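You operate a simulated robot arm through the tools that you are given. There is no shell and no other tool.

You run a simulated robot arm. Do the job below in one go: nothing can be reset, and whatever is moved stays where it is left.

## Task
Put things in order on the top of the white table. At the end: the yellow brush is on the white fine lapping board; the orange driver stands where the white brown band card (marked "THREE") stood; the purple striped pad stands on top of the white blue band box (marked "RINGS"); the white brown band card stands where the purple striped pad stood; whatever was shut is shut again. Leave all else as you found it, and nothing knocked over.

It is judged by the outcome, as a careful person would: the job done as asked, and still so three seconds after it is handed in. It fails if anything else is knocked over, pushed out of place, dropped, spilled or broken.

## Robot
A 6-joint arm with a two-finger parallel gripper, fixed in place. Base frame: the origin is at the foot of the arm, x ahead of it, y to its left, z up; the work surface is at about z = 0. Lengths are in m, angles in degrees, forces in N, time in s.
With the tool pointing down near the work surface it reaches from about 0.16 to 0.42 m from the base axis. Its first joint turns from -66.0 to 66.0 degrees. Payload 1.57 kg.
Tool frame: the origin (TCP) lies between the finger pads and is the grasp point; the fingertips stand 0.03 m ahead of it; z points along the fingers, y is the line along which they close. The gripper opens to 0.08 m. The fingers are 0.017 m wide and 0.012 m thick; the gripper's body (0.04 by 0.082 m) begins 0.08 m behind the TCP.
Orientation is that of the tool frame in the base frame, as a unit quaternion [x, y, z, w]. With the fingers straight down and closing along the base's y, the tool's x points along the base's -x, its y along +y and its z along -z.

## Interface
- The arm moves only by the tool play_rows. Its argument "deltas" is a list of rows, each a list of 7 numbers: the shift along the base's x, y, z in m, then the turn, a rotation vector about the base's x, y, z in degrees, then the closure, from 0 (fully open) to 1 (shut). In form: [[x, y, z, ax, ay, az, jaw], ...]. A call has 1 to 20 rows; each row is the pose to reach, as a shift and turn from the pose commanded when the call began. Rows are played at 5 a second. More than 0.05 m and 8.6 degrees between two rows, or a gripper value outside its range, and nothing of the call is played. A pose out of reach is approached as far as the arm can. The call stops where the force on the tool passes 40 N (or 10 N more than at its start, if that is more) or the arm is blocked; 0.2 s more then pass. Each finger travels about 0.153 m/s and halts on what it meets, pressing with about 29 N; the grip force reading is that of the motor and also rises with nothing between the fingers. The clock runs only during rows and for 0.2 s after the last one: add rows that repeat a pose to give the fingers time. It gives the time, the measured TCP pose, the force on the tool (base axes), the opening and the grip force at its end, in the units of the frame above (readings bear some noise), with the torque about the TCP (base axes, N m) and any sound that the robot's microphone picked up, and new pictures: "views" is both (left out), scene, wrist or none.
- Cameras (640 x 400 px; columns grow to the right, rows downward): "scene" is fixed at [0.0458, -0.3221, 0.4076]; the picture's right is [0.86, -0.51, 0.00], its down [-0.31, -0.52, -0.79] and it looks along [0.41, 0.68, -0.61] (base axes); focal length 222 px, centre (320, 200). "wrist" rides on the gripper at [0.072, -0.007, -0.122] in the tool frame; the picture's right is [0.09, 1.00, 0.00], its down [-0.84, 0.08, -0.54] and it looks along [-0.54, 0.05, 0.84] (tool axes); focal length 238 px, centre (320, 200). There is no depth. A picture from a camera that has moved, and an enlarged one, comes with that camera's place and axes in the base frame and with its lens. The place of the scene camera against the robot may be out by one fixed shift of up to 0.018 m in any direction.
- enlarge(camera, box): a new picture of the part [left, top, right, bottom] of that camera's present view, enlarged. No time passes.
- sign_off(): hands the job in; it is judged then, once.

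Places have to be worked out from the pictures, the camera data and where the tool is seen. Open the gripper and draw the arm clear of the work before you hand the job in, unless the task says otherwise.

The tools are called by a JSON object that holds its "fn" and its "kwargs". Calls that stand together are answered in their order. play_rows: Moves the arm, as the interface text tells. Its arguments: {"type":"object","properties":{"deltas":{"type":"array","items":{"type":"array","items":{"type":"number"}}},"views":{"type":"string","enum":["both","scene","wrist","none"]}},"required":["deltas"]} The other tools are called the same way: enlarge (camera, box) takes an enlarged picture of a part of a camera's view; sign_off () hands the job in.

At the start:

```text
t: 0.0
eef_pos: [0.2238, -0.1239, 0.2681]
tcp_rot: [0.0, 1.0, 0.0, 0.001]
contact_force: [-0.5, 0.6, -0.9]
wrist_torque: [0.03, -0.01, -0.03]
width: 0.0799
gripper_force: 0.0
```

scene: 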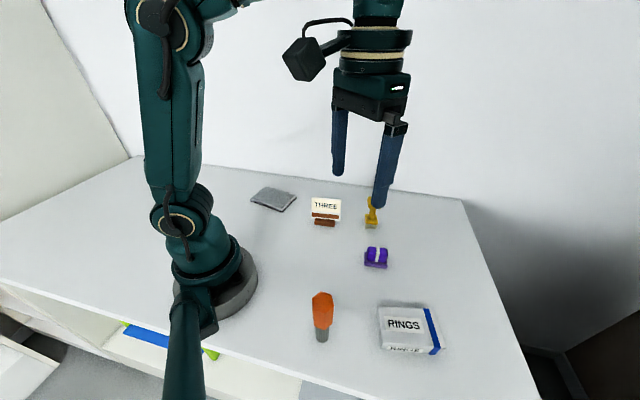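
wrist: 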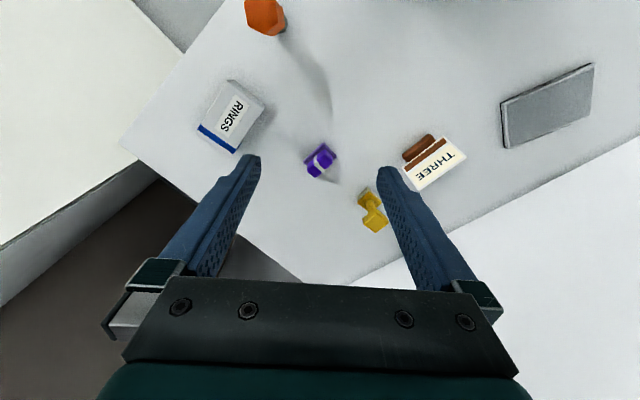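

I start by taking closer looks at the objects before moving anything.

{"fn": "enlarge", "kwargs": {"camera": "scene", "box": [240, 170, 460, 360]}}

{"fn": "enlarge", "kwargs": {"camera": "wrist", "box": [180, 0, 500, 250]}}

{"fn": "enlarge", "kwargs": {"camera": "scene", "box": [230, 160, 410, 280]}}

```text
2.11 times, centred on (350, 265) of scene
camera zoom: at [0.0458, -0.3221, 0.4076], right [0.86, -0.51, 0.0], down [-0.31, -0.52, -0.79], along [0.41, 0.68, -0.61], focal length 468 px, centre (257, 63)
```

zoom: 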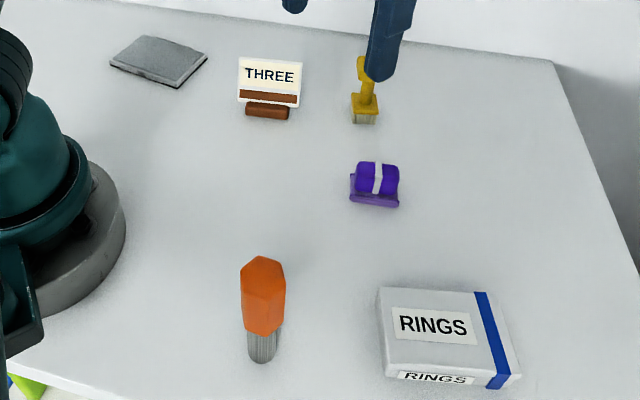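

```text
1.60 times, centred on (340, 125) of wrist
camera zoom: at [0.1526, -0.1317, 0.3897], right [-0.09, 1.0, 0.0], down [0.84, 0.08, 0.54], along [0.54, 0.05, -0.84], focal length 381 px, centre (288, 320)
```

zoom: 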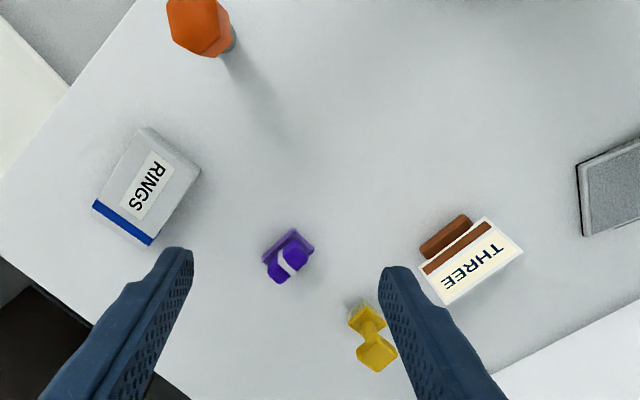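

```text
3.33 times, centred on (320, 220) of scene
camera zoom: at [0.0458, -0.3221, 0.4076], right [0.86, -0.51, 0.0], down [-0.31, -0.52, -0.79], along [0.41, 0.68, -0.61], focal length 741 px, centre (320, 133)
```

zoom: 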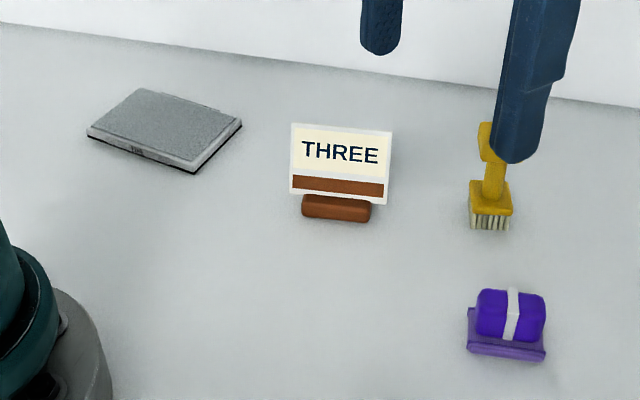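

The wrist and scene pictures agree on rough places: pad ≈ (0.31, -0.12), card ≈ (0.28, 0.045), brush ≈ (0.372, -0.034), driver ≈ (0.13, -0.19), box ≈ (0.25, -0.26), board ≈ (0.20, 0.19). I move to hover over the pad with a yaw matching its long edge (~-42°) for a close look.

{"fn": "play_rows", "kwargs": {"deltas": [[0.015, 0.001, -0.021, 0, 0, -7, 0], [0.029, 0.002, -0.042, 0, 0, -14, 0], [0.044, 0.003, -0.064, 0, 0, -21, 0], [0.058, 0.004, -0.085, 0, 0, -28, 0], [0.073, 0.005, -0.106, 0, 0, -35, 0], [0.088, 0.006, -0.118, 0, 0, -42, 0], [0.088, 0.006, -0.118, 0, 0, -42, 0]], "views": "both"}}

```text
t: 1.6
eef_pos: [0.3123, -0.1175, 0.1493]
tcp_rot: [0.358, 0.934, -0.001, 0.002]
contact_force: [0.8, 0.2, -0.1]
wrist_torque: [0.01, -0.02, 0.01]
width: 0.08
gripper_force: 0.0
camera wrist: at [0.2561, -0.0751, 0.2706], right [0.6, 0.8, 0.0], down [0.67, -0.5, 0.54], along [0.43, -0.33, -0.84], focal length 238 px, centre (320, 200)
```

scene: 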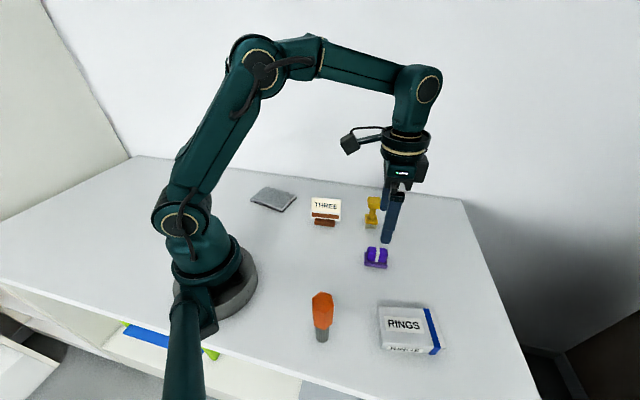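
wrist: 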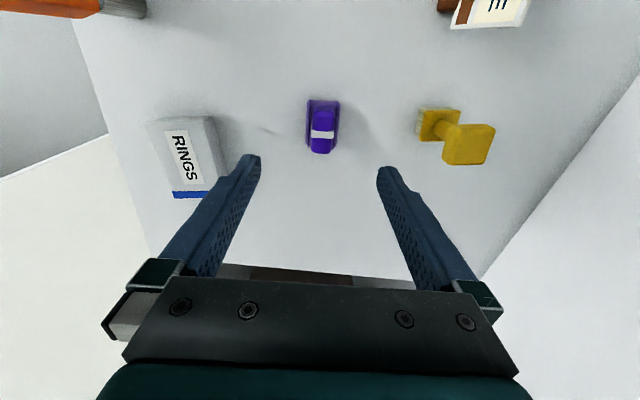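

{"fn": "enlarge", "kwargs": {"camera": "wrist", "box": [260, 70, 380, 170]}}

{"fn": "enlarge", "kwargs": {"camera": "wrist", "box": [380, 80, 520, 180]}}

{"fn": "enlarge", "kwargs": {"camera": "wrist", "box": [120, 90, 260, 210]}}

{"fn": "enlarge", "kwargs": {"camera": "scene", "box": [340, 180, 410, 280]}}

```text
4.00 times, centred on (320, 120) of wrist
camera zoom: at [0.2561, -0.0751, 0.2706], right [0.6, 0.8, 0.0], down [0.67, -0.5, 0.54], along [0.43, -0.33, -0.84], focal length 953 px, centre (320, 520)
```

zoom: 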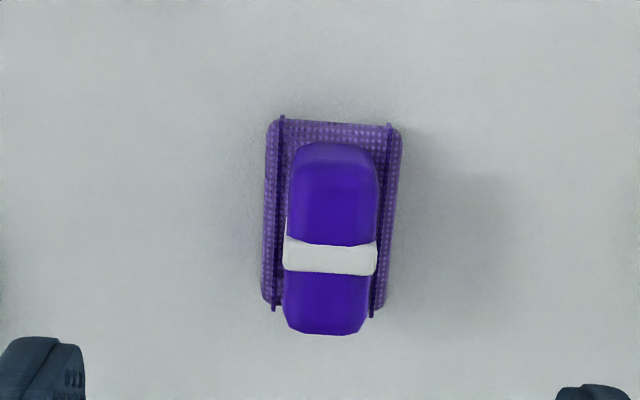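

```text
4.00 times, centred on (450, 130) of wrist
camera zoom: at [0.2561, -0.0751, 0.2706], right [0.6, 0.8, 0.0], down [0.67, -0.5, 0.54], along [0.43, -0.33, -0.84], focal length 953 px, centre (-200, 480)
```

zoom: 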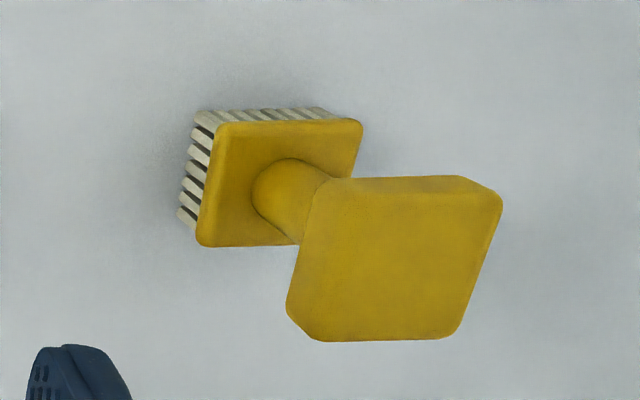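

```text
3.33 times, centred on (190, 150) of wrist
camera zoom: at [0.2561, -0.0751, 0.2706], right [0.6, 0.8, 0.0], down [0.67, -0.5, 0.54], along [0.43, -0.33, -0.84], focal length 794 px, centre (753, 367)
```

zoom: 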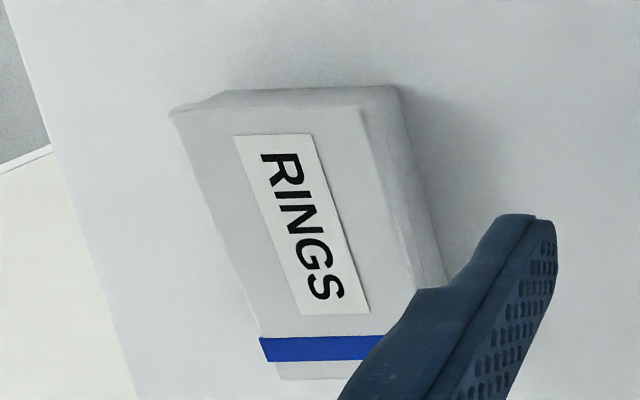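

```text
4.00 times, centred on (375, 230) of scene
camera zoom: at [0.0458, -0.3221, 0.4076], right [0.86, -0.51, 0.0], down [-0.31, -0.52, -0.79], along [0.41, 0.68, -0.61], focal length 889 px, centre (100, 80)
```

zoom: 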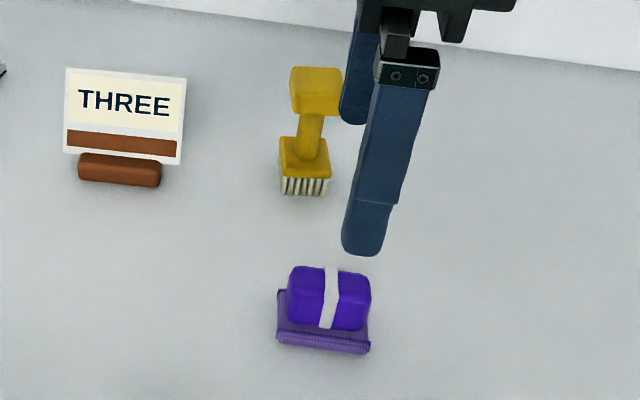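

The pad's plate measures about 0.053 × 0.033 m, centred near (0.316, -0.119) with its long axis at ≈ -41°, and its block tops out near z 0.028. I descend over it with jaws open to z = 0.06 and check before gripping.

{"fn": "play_rows", "kwargs": {"deltas": [[0.0037, -0.0015, 0, 0, 0, 1, 0], [0.0037, -0.0015, -0.03, 0, 0, 1, 0], [0.0037, -0.0015, -0.06, 0, 0, 1, 0], [0.0037, -0.0015, -0.085, 0, 0, 1, 0], [0.0037, -0.0015, -0.089, 0, 0, 1, 0], [0.0037, -0.0015, -0.089, 0, 0, 1, 0]], "views": "both"}}

```text
t: 3.0
eef_pos: [0.3151, -0.1199, 0.0601]
tcp_rot: [0.351, 0.936, 0.0, 0.002]
contact_force: [-0.3, -0.2, 0.1]
wrist_torque: [-0.01, 0.0, 0.01]
width: 0.08
gripper_force: 0.1
camera wrist: at [0.2586, -0.0779, 0.1833], right [0.58, 0.81, 0.0], down [0.68, -0.49, 0.54], along [0.44, -0.32, -0.84], focal length 238 px, centre (320, 200)
```

scene: 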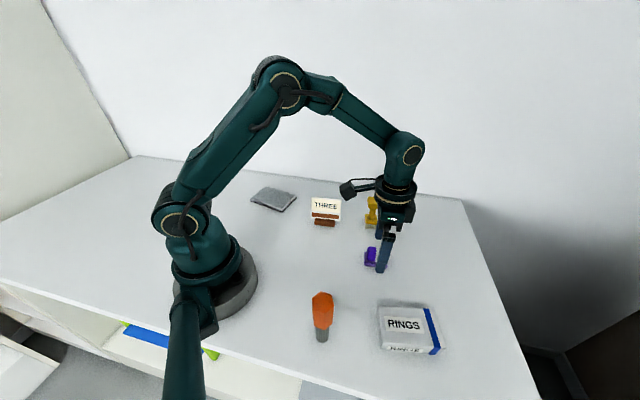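
wrist: 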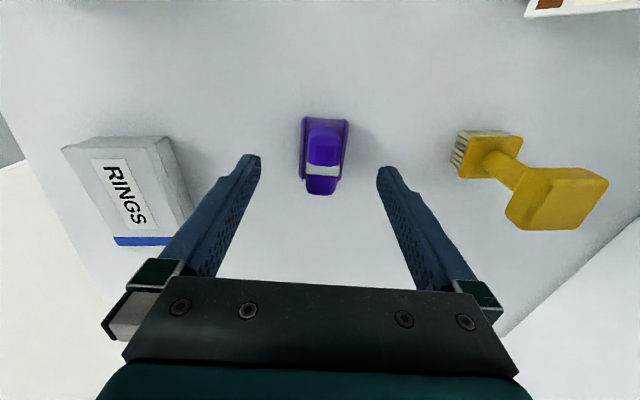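

The pad sits between the fingers. I enlarge the view to measure its centre and the plate thickness more precisely.

{"fn": "enlarge", "kwargs": {"camera": "wrist", "box": [240, 100, 400, 200]}}

{"fn": "enlarge", "kwargs": {"camera": "scene", "box": [350, 230, 414, 270]}}

{"fn": "enlarge", "kwargs": {"camera": "wrist", "box": [440, 120, 620, 240]}}

{"fn": "enlarge", "kwargs": {"camera": "wrist", "box": [40, 110, 232, 250]}}

```text
4.00 times, centred on (320, 150) of wrist
camera zoom: at [0.2586, -0.0779, 0.1833], right [0.58, 0.81, 0.0], down [0.68, -0.49, 0.54], along [0.44, -0.32, -0.84], focal length 953 px, centre (320, 400)
```

zoom: 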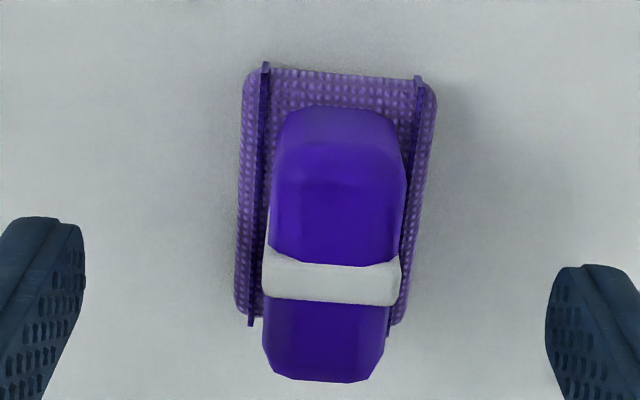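

```text
10.00 times, centred on (382, 250) of scene
camera zoom: at [0.0458, -0.3221, 0.4076], right [0.86, -0.51, 0.0], down [-0.31, -0.52, -0.79], along [0.41, 0.68, -0.61], focal length 2222 px, centre (-300, -300)
```

zoom: 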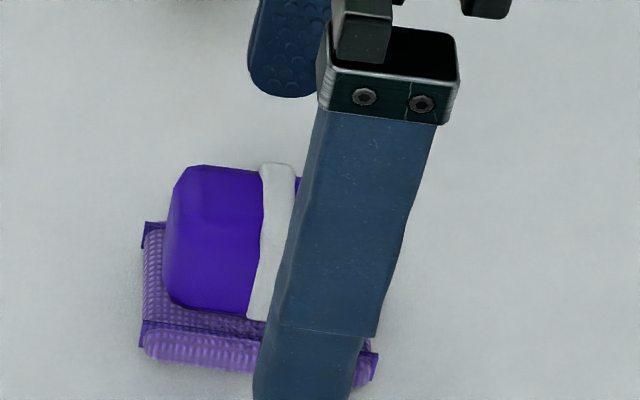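

```text
3.33 times, centred on (530, 180) of wrist
camera zoom: at [0.2586, -0.0779, 0.1833], right [0.58, 0.81, 0.0], down [0.68, -0.49, 0.54], along [0.44, -0.32, -0.84], focal length 794 px, centre (-380, 267)
```

zoom: 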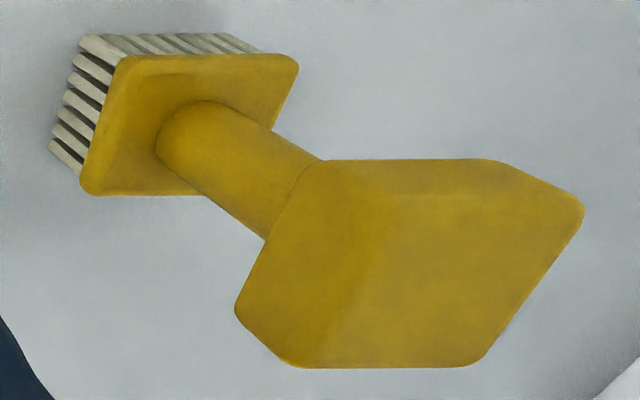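

```text
2.86 times, centred on (136, 180) of wrist
camera zoom: at [0.2586, -0.0779, 0.1833], right [0.58, 0.81, 0.0], down [0.68, -0.49, 0.54], along [0.44, -0.32, -0.84], focal length 681 px, centre (846, 257)
```

zoom: 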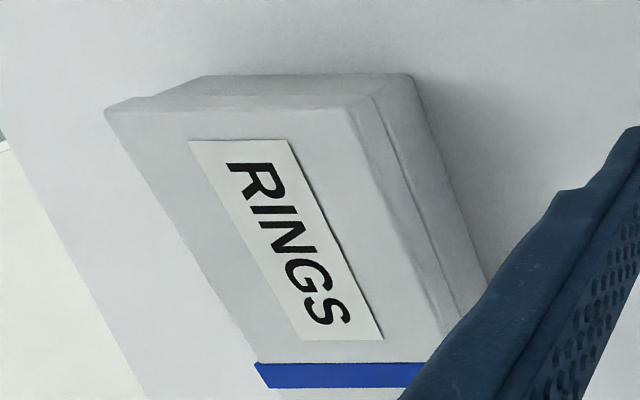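

The block is about 0.023 wide and sits ~2 mm towards the right finger; the plate rails reach about z 0.01. I nudge over by 2 mm, lower to TCP z ≈ 0.045 (tips at 0.015) and close on the block.

{"fn": "play_rows", "kwargs": {"deltas": [[0.0015, 0.0017, 0, 0, 0, 0, 0], [0.0015, 0.0017, -0.008, 0, 0, 0, 0], [0.0015, 0.0017, -0.0155, 0, 0, 0, 0], [0.0015, 0.0017, -0.0155, 0, 0, 0, 0.3], [0.0015, 0.0017, -0.0155, 0, 0, 0, 0.6], [0.0015, 0.0017, -0.0155, 0, 0, 0, 0.8], [0.0015, 0.0017, -0.0155, 0, 0, 0, 0.8], [0.0015, 0.0017, -0.0155, 0, 0, 0, 0.8]], "views": "both"}}

```text
t: 4.8
eef_pos: [0.318, -0.1183, 0.0457]
tcp_rot: [0.35, 0.937, -0.001, 0.0]
contact_force: [0.3, 0.1, -0.9]
wrist_torque: [0.01, 0.03, 0.0]
width: 0.0208
gripper_force: 28.7
camera wrist: at [0.2604, -0.0761, 0.1669], right [0.58, 0.81, 0.0], down [0.68, -0.49, 0.54], along [0.44, -0.32, -0.84], focal length 238 px, centre (320, 200)
```

scene: 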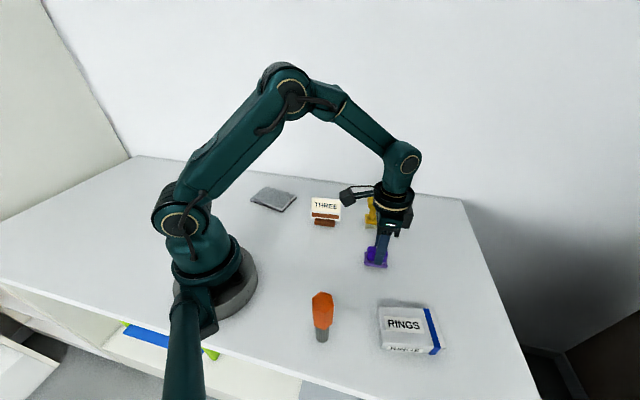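
wrist: 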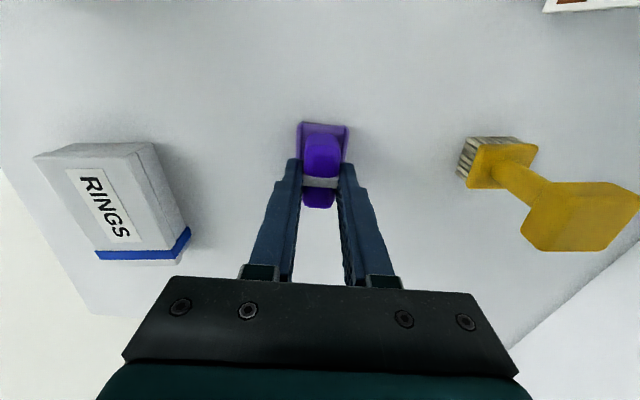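

The pad is gripped (0.0208 m wide, 28.7 N) with its centre under the TCP near (0.317, -0.118). I lift it and carry it over the box, which I put at (0.2585, -0.261), long axis ≈ -36°, top ≈ z 0.027, and stop above it to check.

{"fn": "play_rows", "kwargs": {"deltas": [[0, 0, 0.01, 0, 0, 0, 0.8], [0, 0, 0.04, 0, 0, 0, 0.8], [0, 0, 0.075, 0, 0, 0, 0.8], [-0.012, -0.029, 0.085, 0, 0, 1, 0.8], [-0.0235, -0.0575, 0.085, 0, 0, 2, 0.8], [-0.035, -0.086, 0.085, 0, 0, 3, 0.8], [-0.047, -0.115, 0.085, 0, 0, 4, 0.8], [-0.0585, -0.1433, 0.085, 0, 0, 5, 0.8], [-0.0585, -0.1433, 0.085, 0, 0, 5, 0.8], [-0.0585, -0.1433, 0.06, 0, 0, 5, 0.8], [-0.0585, -0.1433, 0.06, 0, 0, 5, 0.8]], "views": "both"}}

```text
t: 7.2
eef_pos: [0.2578, -0.2618, 0.1041]
tcp_rot: [0.309, 0.951, 0.0, 0.0]
contact_force: [-0.1, -0.1, 0.0]
wrist_torque: [0.01, -0.02, 0.0]
width: 0.021
gripper_force: 29.1
camera wrist: at [0.1971, -0.2245, 0.2266], right [0.51, 0.86, 0.0], down [0.72, -0.43, 0.54], along [0.47, -0.28, -0.84], focal length 238 px, centre (320, 200)
```

scene: 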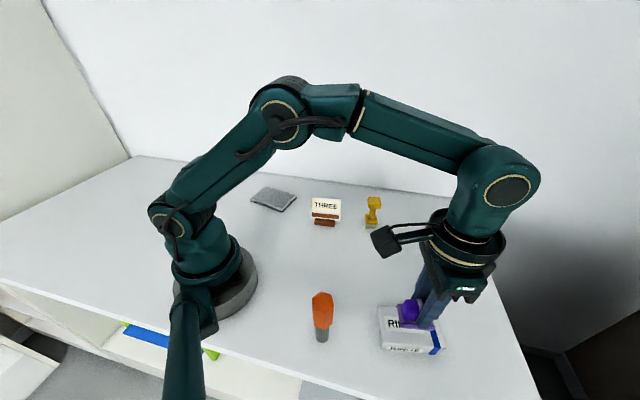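
wrist: 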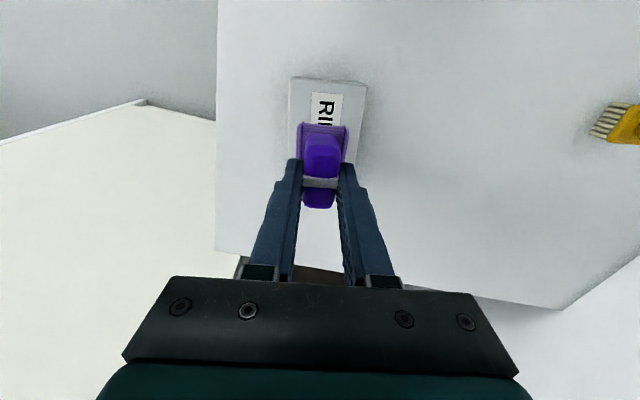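

{"fn": "enlarge", "kwargs": {"camera": "wrist", "box": [260, 60, 400, 220]}}

{"fn": "enlarge", "kwargs": {"camera": "scene", "box": [360, 280, 460, 370]}}

```text
2.50 times, centred on (330, 140) of wrist
camera zoom: at [0.1971, -0.2245, 0.2266], right [0.51, 0.86, 0.0], down [0.72, -0.43, 0.54], along [0.47, -0.28, -0.84], focal length 596 px, centre (295, 350)
```

zoom: 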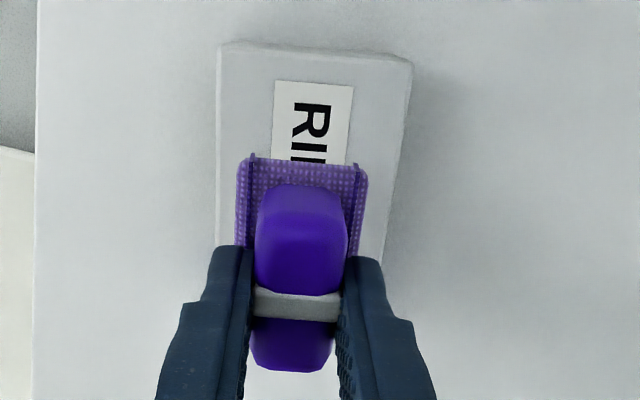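

```text
4.44 times, centred on (410, 325) of scene
camera zoom: at [0.0458, -0.3221, 0.4076], right [0.86, -0.51, 0.0], down [-0.31, -0.52, -0.79], along [0.41, 0.68, -0.61], focal length 988 px, centre (-80, -356)
```

zoom: 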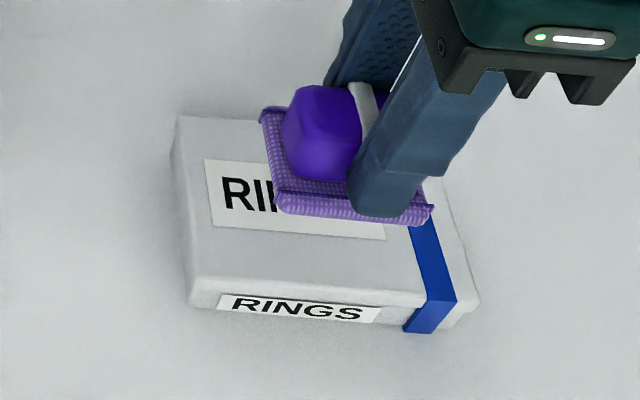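

The held pad is centred over the box with matching yaw. I lower it to just above the lid (about 3–4 mm clear) and check force.

{"fn": "play_rows", "kwargs": {"deltas": [[0, 0, -0.012, 0, 0, 0, 0.8], [0, 0, -0.022, 0, 0, 0, 0.8], [0, 0, -0.028, 0, 0, 0, 0.8], [0, 0, -0.029, 0, 0, 0, 0.8], [0, 0, -0.029, 0, 0, 0, 0.8]], "views": "both"}}

```text
t: 8.4
eef_pos: [0.257, -0.2624, 0.0768]
tcp_rot: [0.31, 0.951, 0.0, 0.001]
contact_force: [0.7, 0.2, -0.4]
wrist_torque: [-0.03, -0.01, 0.04]
width: 0.0208
gripper_force: 29.4
camera wrist: at [0.1975, -0.2252, 0.1993], right [0.51, 0.86, 0.0], down [0.72, -0.43, 0.54], along [0.47, -0.28, -0.84], focal length 238 px, centre (320, 200)
```

scene: 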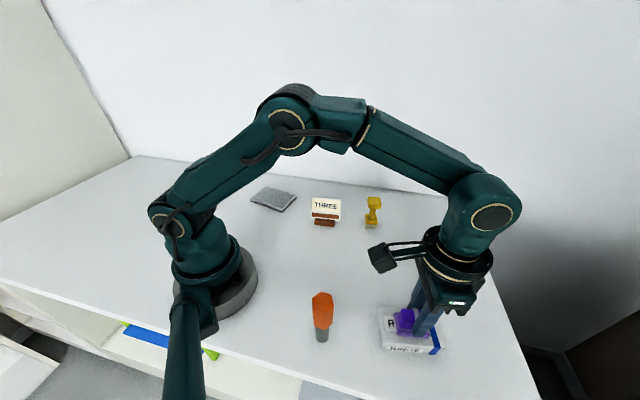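
wrist: 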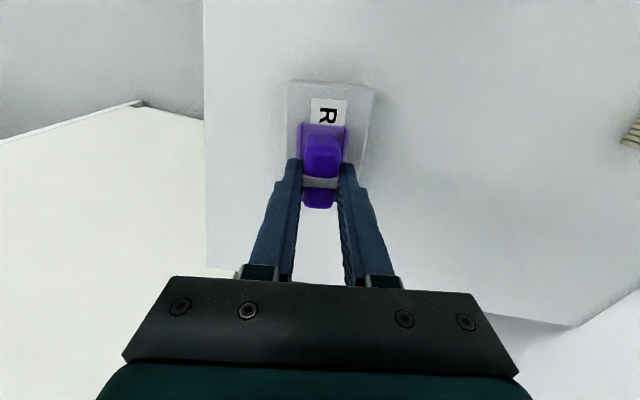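

No contact yet (≈0 N). I lower further in 1 mm steps and watch for the force rising.

{"fn": "play_rows", "kwargs": {"deltas": [[0, 0, -0.001, 0, 0, 0, 0.8], [0, 0, -0.002, 0, 0, 0, 0.8], [0, 0, -0.002, 0, 0, 0, 0.8]], "views": "none"}}

{"fn": "enlarge", "kwargs": {"camera": "scene", "box": [370, 290, 450, 360]}}

```text
t: 9.2
eef_pos: [0.2581, -0.2612, 0.0742]
tcp_rot: [0.309, 0.951, -0.001, 0.001]
contact_force: [0.1, 1.1, 0.0]
wrist_torque: [0.01, -0.02, 0.0]
width: 0.0209
gripper_force: 29.2
```

```text
5.71 times, centred on (410, 325) of scene
camera zoom: at [0.0458, -0.3221, 0.4076], right [0.86, -0.51, 0.0], down [-0.31, -0.52, -0.79], along [0.41, 0.68, -0.61], focal length 1270 px, centre (-194, -514)
```

zoom: 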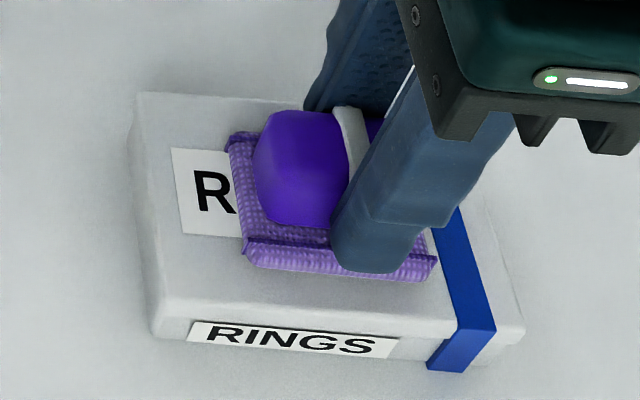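

Still no contact; I continue another 2 mm down in small steps.

{"fn": "play_rows", "kwargs": {"deltas": [[0, 0, -0.001, 0, 0, 0, 0.8], [0, 0, -0.001, 0, 0, 0, 0.8], [0, 0, -0.002, 0, 0, 0, 0.8], [0, 0, -0.002, 0, 0, 0, 0.8]], "views": "none"}}

{"fn": "enlarge", "kwargs": {"camera": "scene", "box": [370, 290, 450, 360]}}

```text
t: 10.2
eef_pos: [0.2571, -0.2628, 0.0734]
tcp_rot: [0.308, 0.951, -0.001, 0.002]
contact_force: [6.4, -1.2, 20.7]
wrist_torque: [0.11, -0.04, -0.01]
width: 0.0208
gripper_force: 29.2
```

```text
5.71 times, centred on (410, 325) of scene
camera zoom: at [0.0458, -0.322, 0.4076], right [0.86, -0.51, 0.0], down [-0.31, -0.52, -0.79], along [0.41, 0.68, -0.61], focal length 1270 px, centre (-194, -514)
```

zoom: 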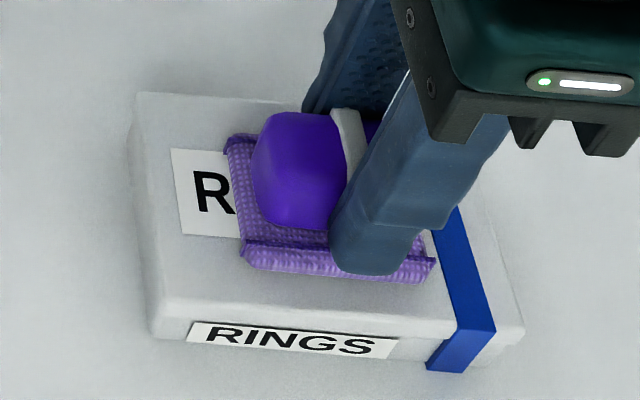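

Contact is made (≈21 N, so about 1 mm of over-press). I ease up 1 mm, open the jaws, then lift straight up.

{"fn": "play_rows", "kwargs": {"deltas": [[0, 0, 0.0009, 0, 0, 0, 0.8], [0, 0, 0.0009, 0, 0, 0, 0.7], [0, 0, 0.0009, 0, 0, 0, 0.5], [0, 0, 0.0009, 0, 0, 0, 0.2], [0, 0, 0.0009, 0, 0, 0, 0.0], [0, 0, 0.0009, 0, 0, 0, 0.0], [0, 0, 0.02, 0, 0, 0, 0.0], [0, 0, 0.05, 0, 0, 0, 0.0], [0, 0, 0.08, 0, 0, 0, 0.0], [0, 0, 0.1, 0, 0, 0, 0.0], [0, 0, 0.1, 0, 0, 0, 0.0]], "views": "both"}}

```text
t: 12.6
eef_pos: [0.2598, -0.2615, 0.1712]
tcp_rot: [0.309, 0.951, -0.001, 0.0]
contact_force: [-0.5, -0.7, 0.0]
wrist_torque: [0.03, -0.04, 0.0]
width: 0.08
gripper_force: 0.2
camera wrist: at [0.1993, -0.2247, 0.2939], right [0.51, 0.86, 0.0], down [0.72, -0.43, 0.54], along [0.47, -0.28, -0.84], focal length 238 px, centre (320, 200)
```

scene: 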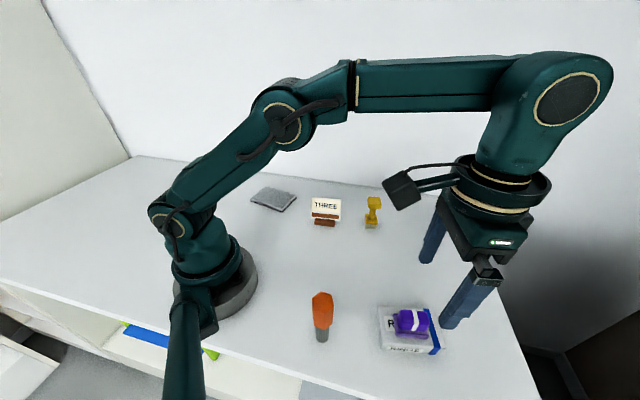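
wrist: 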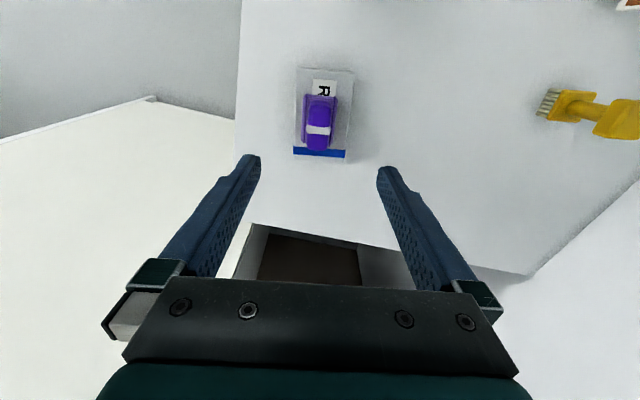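

The pad rests on the box lid, centred. Next I move, at height and with the same yaw (which should be edge-on to the card), to hover over the card at ≈ (0.28, 0.04).

{"fn": "play_rows", "kwargs": {"deltas": [[0.003, 0.038, 0.01, 0, 0, 0, 0], [0.006, 0.076, 0.01, 0, 0, 0, 0], [0.009, 0.115, 0.01, 0, 0, 0, 0], [0.012, 0.153, 0.01, 0, 0, 0, 0], [0.015, 0.191, 0.01, 0, 0, 0, 0], [0.018, 0.23, 0.01, 0, 0, 0, 0], [0.02, 0.268, 0.005, 0, 0, 0, 0], [0.0215, 0.3, 0, 0, 0, 0, 0], [0.0215, 0.3, 0, 0, 0, 0, 0]], "views": "both"}}

```text
t: 14.6
eef_pos: [0.278, 0.0395, 0.1702]
tcp_rot: [0.31, 0.951, -0.001, 0.001]
contact_force: [1.1, 0.1, -0.2]
wrist_torque: [0.03, 0.04, 0.02]
width: 0.0799
gripper_force: 0.2
camera wrist: at [0.217, 0.0761, 0.2934], right [0.51, 0.86, 0.0], down [0.72, -0.43, 0.54], along [0.47, -0.28, -0.84], focal length 238 px, centre (320, 200)
```

scene: 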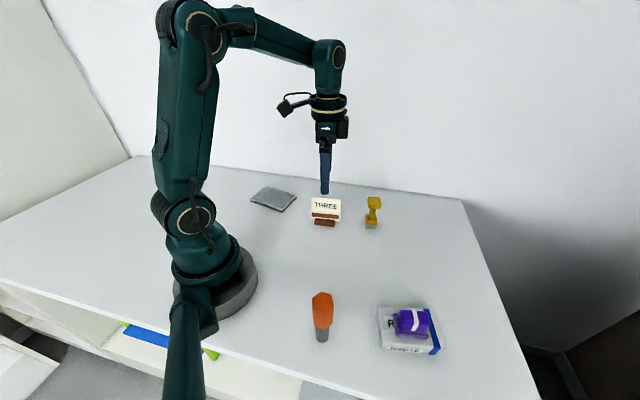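
wrist: 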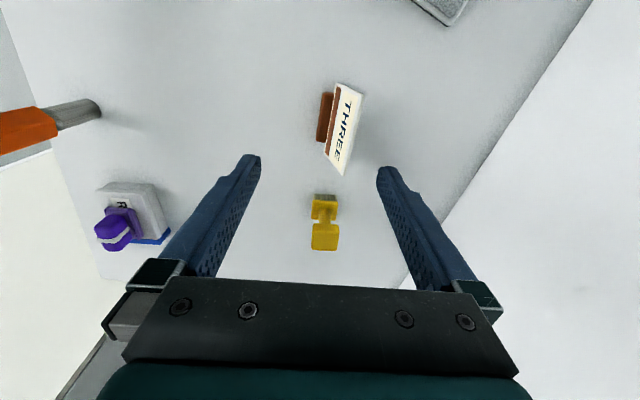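

{"fn": "enlarge", "kwargs": {"camera": "wrist", "box": [280, 70, 400, 180]}}

{"fn": "enlarge", "kwargs": {"camera": "scene", "box": [300, 185, 350, 235]}}

{"fn": "enlarge", "kwargs": {"camera": "scene", "box": [245, 180, 305, 220]}}

{"fn": "enlarge", "kwargs": {"camera": "wrist", "box": [280, 180, 370, 260]}}

```text
3.64 times, centred on (340, 125) of wrist
camera zoom: at [0.217, 0.0761, 0.2934], right [0.51, 0.86, 0.0], down [0.72, -0.43, 0.54], along [0.47, -0.28, -0.84], focal length 867 px, centre (247, 473)
```

zoom: 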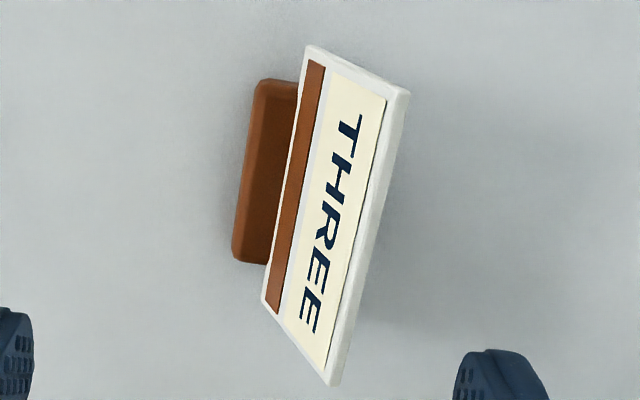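

```text
8.00 times, centred on (325, 210) of scene
camera zoom: at [0.0458, -0.322, 0.4076], right [0.86, -0.51, 0.0], down [-0.31, -0.52, -0.79], along [0.41, 0.68, -0.61], focal length 1778 px, centre (280, 120)
```

zoom: 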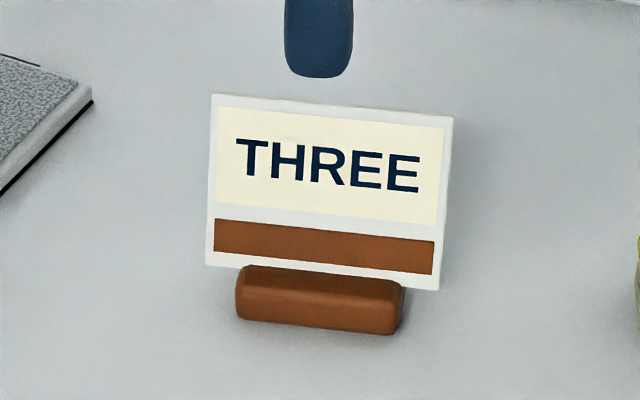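

```text
10.00 times, centred on (275, 200) of scene
camera zoom: at [0.0458, -0.322, 0.4076], right [0.86, -0.51, 0.0], down [-0.31, -0.52, -0.79], along [0.41, 0.68, -0.61], focal length 2222 px, centre (770, 200)
```

zoom: 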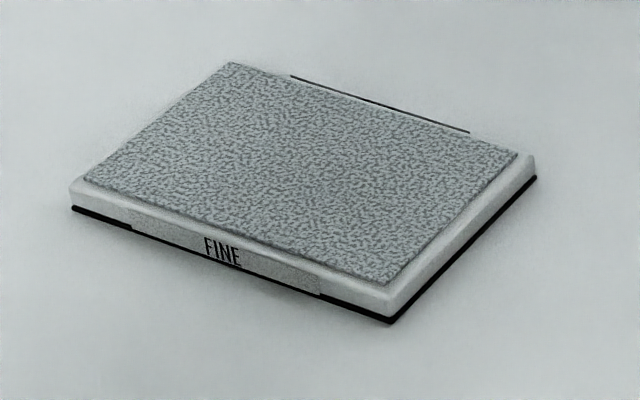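

```text
5.00 times, centred on (325, 220) of wrist
camera zoom: at [0.217, 0.0761, 0.2934], right [0.51, 0.86, 0.0], down [0.72, -0.43, 0.54], along [0.47, -0.28, -0.84], focal length 1192 px, centre (295, 100)
```

zoom: 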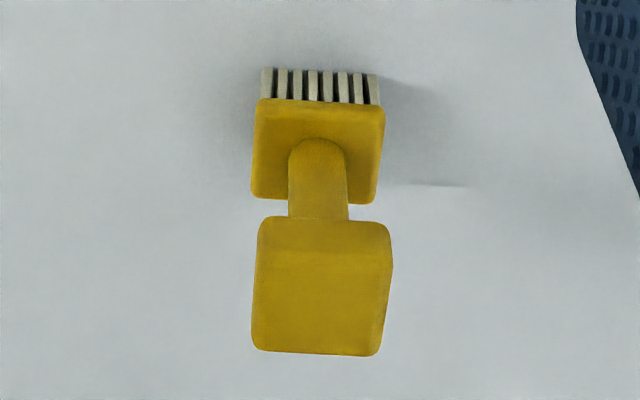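

The card is a slab (~0.08 × 0.06) leaning back roughly 18° on a brown foot bar, text facing the scene camera; the board is marked "FINE". To pin down the lean and the rear of the card, I take a view from behind it (shifted along +n, lower).

{"fn": "play_rows", "kwargs": {"deltas": [[0.02, 0.025, -0.01, 0, 0, 0, 0], [0.04, 0.055, -0.02, 0, 0, 0, 0], [0.045, 0.065, -0.04, 0, 0, 0, 0], [0.045, 0.065, -0.05, 0, 0, 0, 0], [0.045, 0.065, -0.05, 0, 0, 0, 0]], "views": "wrist"}}

{"fn": "enlarge", "kwargs": {"camera": "wrist", "box": [180, 60, 380, 220]}}

```text
t: 15.8
eef_pos: [0.3219, 0.1026, 0.1218]
tcp_rot: [0.308, 0.951, 0.0, 0.0]
contact_force: [1.1, -0.8, -0.7]
wrist_torque: [0.01, -0.01, -0.03]
width: 0.0802
gripper_force: 0.0
camera wrist: at [0.2611, 0.1393, 0.2437], right [0.51, 0.86, 0.0], down [0.72, -0.43, 0.54], along [0.47, -0.28, -0.84], focal length 238 px, centre (320, 200)
```

wrist: 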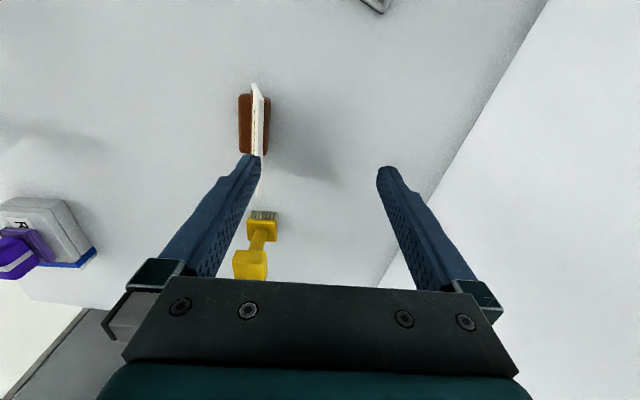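

```text
2.50 times, centred on (280, 140) of wrist
camera zoom: at [0.2611, 0.1393, 0.2437], right [0.51, 0.86, 0.0], down [0.72, -0.43, 0.54], along [0.47, -0.28, -0.84], focal length 596 px, centre (420, 350)
```

zoom: 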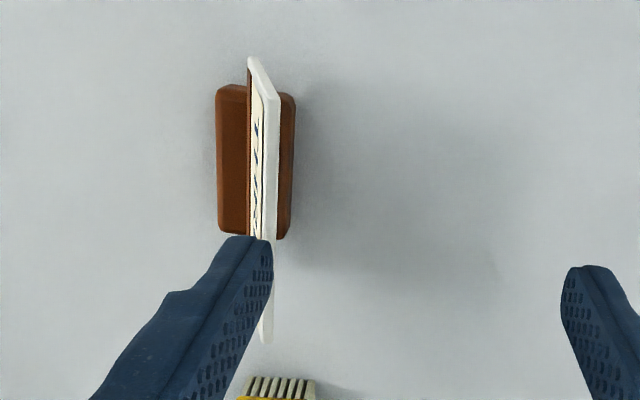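

The view from behind shows the slab seated mid-bar, leaning back ≈18°, card centre ≈ (0.286, 0.049), yaw ≈ -39°. Before the card I'll move the brush (centre ≈ (0.387, -0.022), standing on its bristles, top ≈ 0.085), so I raise and hover above it to measure it.

{"fn": "play_rows", "kwargs": {"deltas": [[0, 0, 0.03, 0, 0, 0, 0], [0.01, -0.03, 0.05, 0, 0, 0, 0], [0.025, -0.065, 0.05, 0, 0, 0, 0], [0.04, -0.1, 0.05, 0, 0, 0, 0], [0.05, -0.118, 0.05, 0, 0, 0, 0], [0.05, -0.118, 0.05, 0, 0, 0, 0]], "views": "both"}}

{"fn": "enlarge", "kwargs": {"camera": "wrist", "box": [240, 60, 400, 180]}}

{"fn": "enlarge", "kwargs": {"camera": "scene", "box": [350, 185, 400, 235]}}

```text
t: 17.2
eef_pos: [0.3729, -0.014, 0.1718]
tcp_rot: [0.309, 0.951, 0.0, 0.0]
contact_force: [0.3, 0.1, 0.0]
wrist_torque: [-0.03, 0.02, -0.02]
width: 0.0803
gripper_force: 0.1
camera wrist: at [0.3124, 0.021, 0.2932], right [0.51, 0.86, 0.0], down [0.72, -0.43, 0.54], along [0.47, -0.28, -0.84], focal length 238 px, centre (320, 200)
```

scene: 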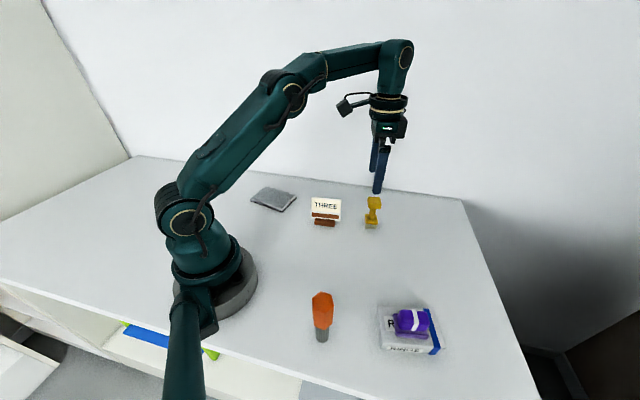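
wrist: 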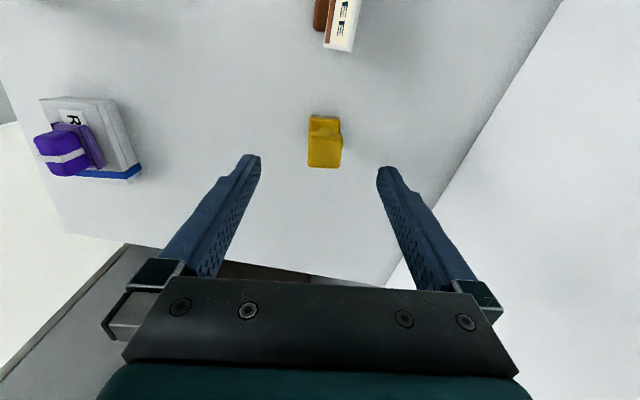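

```text
3.33 times, centred on (320, 120) of wrist
camera zoom: at [0.3124, 0.021, 0.2932], right [0.51, 0.86, 0.0], down [0.72, -0.43, 0.54], along [0.47, -0.28, -0.84], focal length 794 px, centre (320, 467)
```

zoom: 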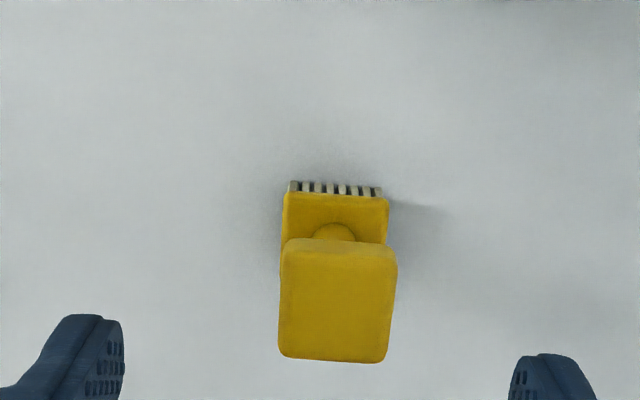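

```text
8.00 times, centred on (375, 210) of scene
camera zoom: at [0.0458, -0.3221, 0.4076], right [0.86, -0.51, 0.0], down [-0.31, -0.52, -0.79], along [0.41, 0.68, -0.61], focal length 1778 px, centre (-120, 120)
```

zoom: 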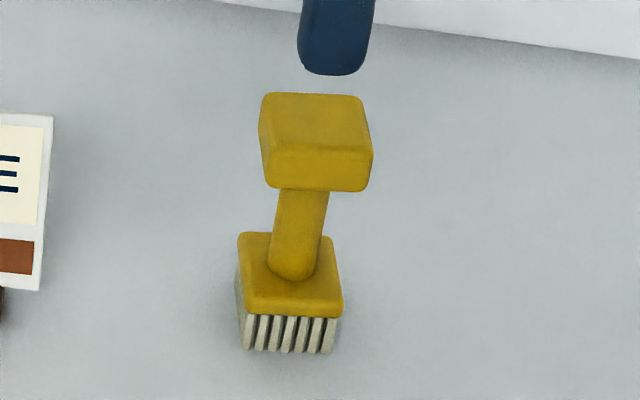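

The brush stands upright; its knob is ≈0.031 square, spanning z ≈ 0.063–0.081, centred near (0.388, -0.019), yaw ≈ -34.5°. I align over it and come down to just above the knob for a last check.

{"fn": "play_rows", "kwargs": {"deltas": [[0.013, -0.005, 0, 0, 0, 1.5, 0], [0.013, -0.005, -0.025, 0, 0, 1.5, 0], [0.013, -0.005, -0.05, 0, 0, 1.5, 0], [0.013, -0.005, -0.05, 0, 0, 1.5, 0]], "views": "both"}}

{"fn": "enlarge", "kwargs": {"camera": "wrist", "box": [240, 80, 400, 200]}}

{"fn": "enlarge", "kwargs": {"camera": "scene", "box": [350, 175, 410, 235]}}

```text
t: 18.2
eef_pos: [0.3882, -0.0213, 0.1209]
tcp_rot: [0.296, 0.955, 0.0, 0.0]
contact_force: [0.4, 0.0, 0.5]
wrist_torque: [0.02, 0.0, 0.03]
width: 0.0799
gripper_force: 0.0
out of reach, approached as far as the arm can: row 2
camera wrist: at [0.3256, 0.0134, 0.2431], right [0.49, 0.87, 0.0], down [0.73, -0.41, 0.54], along [0.47, -0.27, -0.84], focal length 238 px, centre (320, 200)
```

scene: 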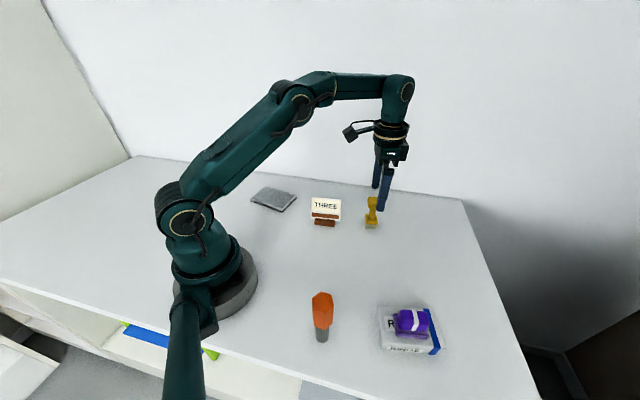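
wrist: 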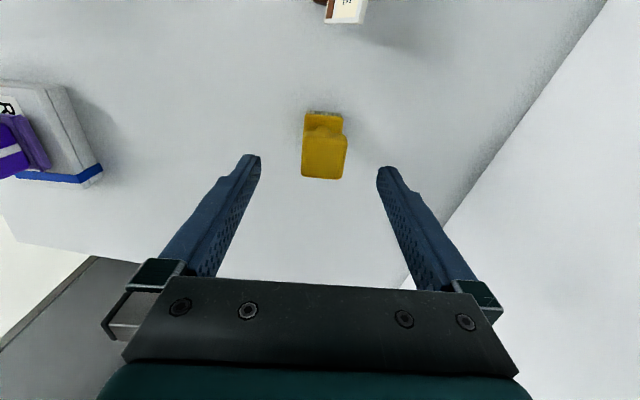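

```text
3.33 times, centred on (320, 140) of wrist
camera zoom: at [0.3256, 0.0134, 0.2431], right [0.49, 0.87, 0.0], down [0.73, -0.41, 0.54], along [0.47, -0.27, -0.84], focal length 794 px, centre (320, 400)
```

zoom: 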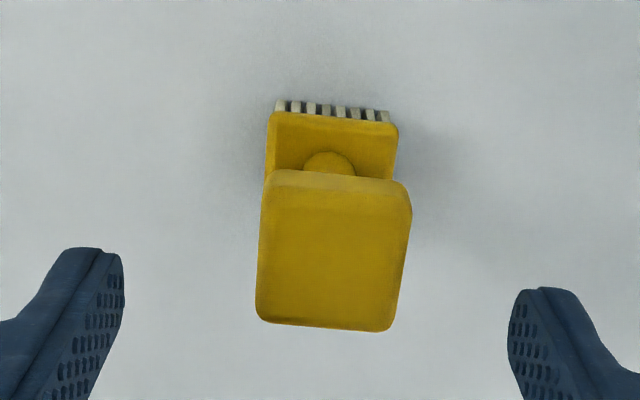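

```text
6.67 times, centred on (380, 205) of scene
camera zoom: at [0.0458, -0.3221, 0.4076], right [0.86, -0.51, 0.0], down [-0.31, -0.52, -0.79], along [0.41, 0.68, -0.61], focal length 1482 px, centre (-80, 167)
```

zoom: 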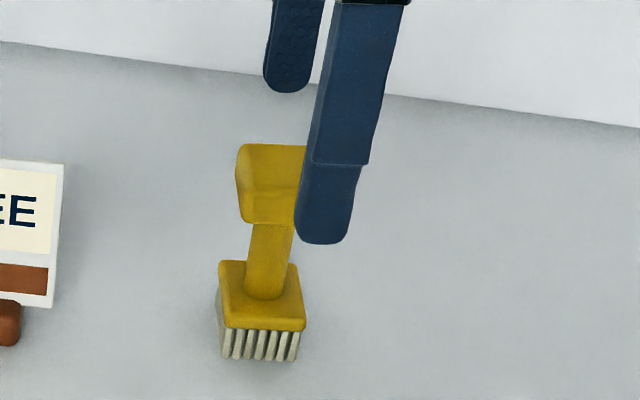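

The fingers straddle the knob, with it about 2 mm off centre. I correct, lower to TCP z ≈ 0.088 (tips just below the knob), and close.

{"fn": "play_rows", "kwargs": {"deltas": [[0.0, 0.0022, -0.005, 0, 0, 0, 0], [0.0, 0.0022, -0.02, 0, 0, 0, 0], [0.0, 0.0022, -0.034, 0, 0, 0, 0], [0.0, 0.0022, -0.034, 0, 0, 0, 0.3], [0.0, 0.0022, -0.034, 0, 0, 0, 0.55], [0.0, 0.0022, -0.034, 0, 0, 0, 0.7], [0.0, 0.0022, -0.034, 0, 0, 0, 0.75], [0.0, 0.0022, -0.034, 0, 0, 0, 0.75]], "views": "both"}}

```text
t: 20.0
eef_pos: [0.388, -0.0176, 0.088]
tcp_rot: [0.296, 0.955, 0.0, 0.001]
contact_force: [0.3, 0.0, 0.6]
wrist_torque: [0.02, 0.0, -0.02]
width: 0.0311
gripper_force: 29.1
camera wrist: at [0.3262, 0.0168, 0.2103], right [0.49, 0.87, 0.0], down [0.73, -0.41, 0.54], along [0.47, -0.27, -0.84], focal length 238 px, centre (320, 200)
```

scene: 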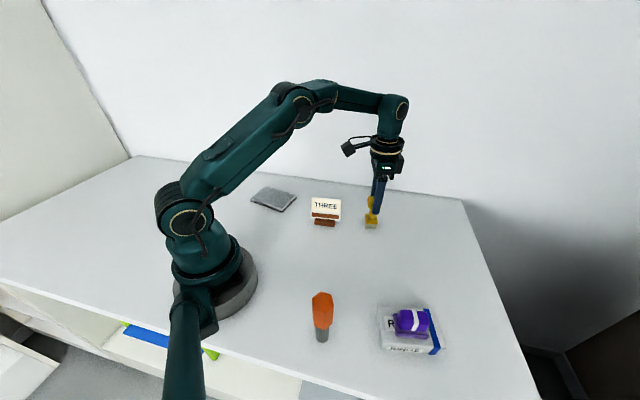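
wrist: 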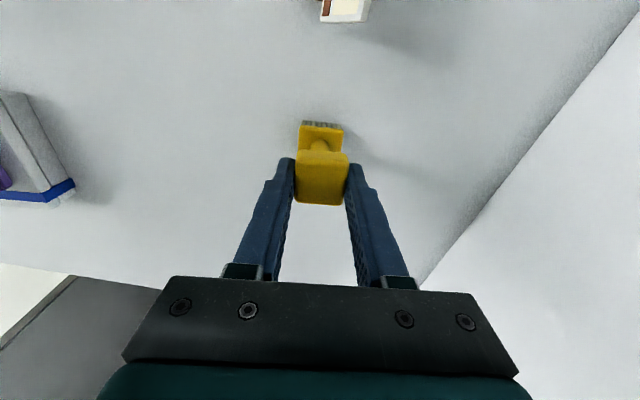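

The brush is held (0.031 m, 29 N). I lift it well above the card's height and carry it to hover over the board near (0.204, 0.2).

{"fn": "play_rows", "kwargs": {"deltas": [[0, 0, 0.015, 0, 0, 0, 0.75], [-0.005, 0.002, 0.045, 0, 0, 0, 0.75], [-0.02, 0.01, 0.075, 0, 0, 0, 0.75], [-0.04, 0.03, 0.1, 0, 0, 0, 0.75], [-0.06, 0.065, 0.105, 0, 0, 0, 0.75], [-0.085, 0.1, 0.105, 0, 0, 0, 0.75], [-0.11, 0.135, 0.105, 0, 0, 0, 0.75], [-0.14, 0.165, 0.105, 0, 0, 0, 0.75], [-0.165, 0.195, 0.105, 0, 0, 0, 0.75], [-0.184, 0.217, 0.105, 0, 0, 0, 0.75], [-0.184, 0.217, 0.105, 0, 0, 0, 0.75]], "views": "both"}}

{"fn": "enlarge", "kwargs": {"camera": "wrist", "box": [220, 40, 420, 220]}}

{"fn": "enlarge", "kwargs": {"camera": "scene", "box": [230, 140, 350, 230]}}

```text
t: 22.4
eef_pos: [0.201, 0.1999, 0.1908]
tcp_rot: [0.297, 0.955, 0.0, 0.0]
contact_force: [-0.4, 0.0, -1.2]
wrist_torque: [0.0, 0.0, 0.0]
width: 0.0316
gripper_force: 29.1
camera wrist: at [0.1403, 0.2349, 0.3136], right [0.49, 0.87, 0.0], down [0.73, -0.41, 0.54], along [0.47, -0.27, -0.84], focal length 238 px, centre (320, 200)
```

scene: 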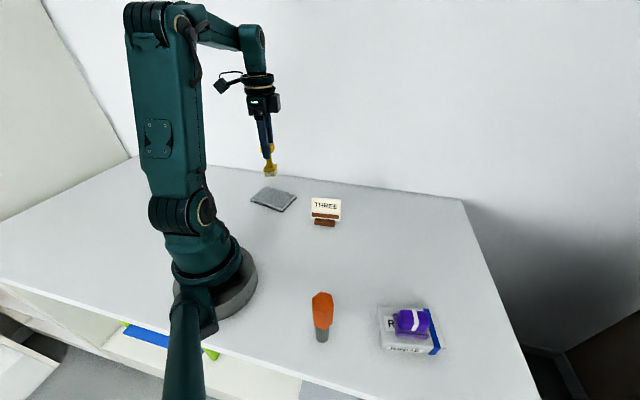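
wrist: 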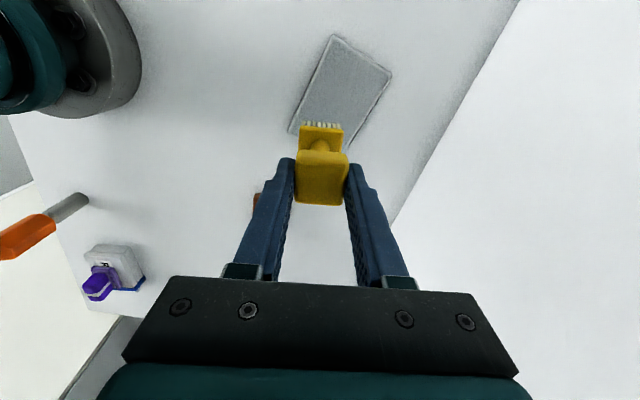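

```text
2.22 times, centred on (320, 130) of wrist
camera zoom: at [0.1403, 0.2349, 0.3136], right [0.49, 0.87, 0.0], down [0.73, -0.41, 0.54], along [0.47, -0.27, -0.84], focal length 530 px, centre (320, 356)
```

zoom: 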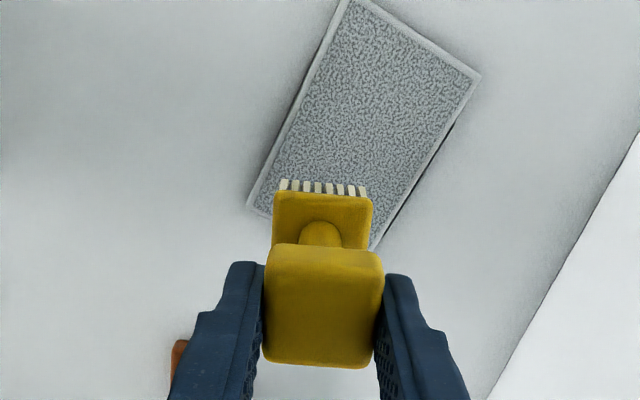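

```text
4.44 times, centred on (290, 185) of scene
camera zoom: at [0.0458, -0.3221, 0.4076], right [0.86, -0.51, 0.0], down [-0.31, -0.52, -0.79], along [0.41, 0.68, -0.61], focal length 988 px, centre (453, 267)
```

zoom: 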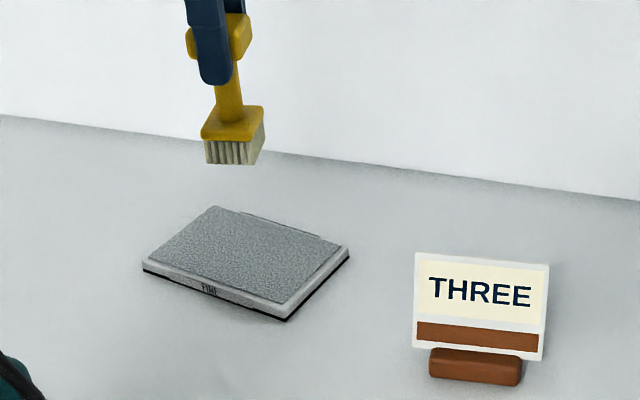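

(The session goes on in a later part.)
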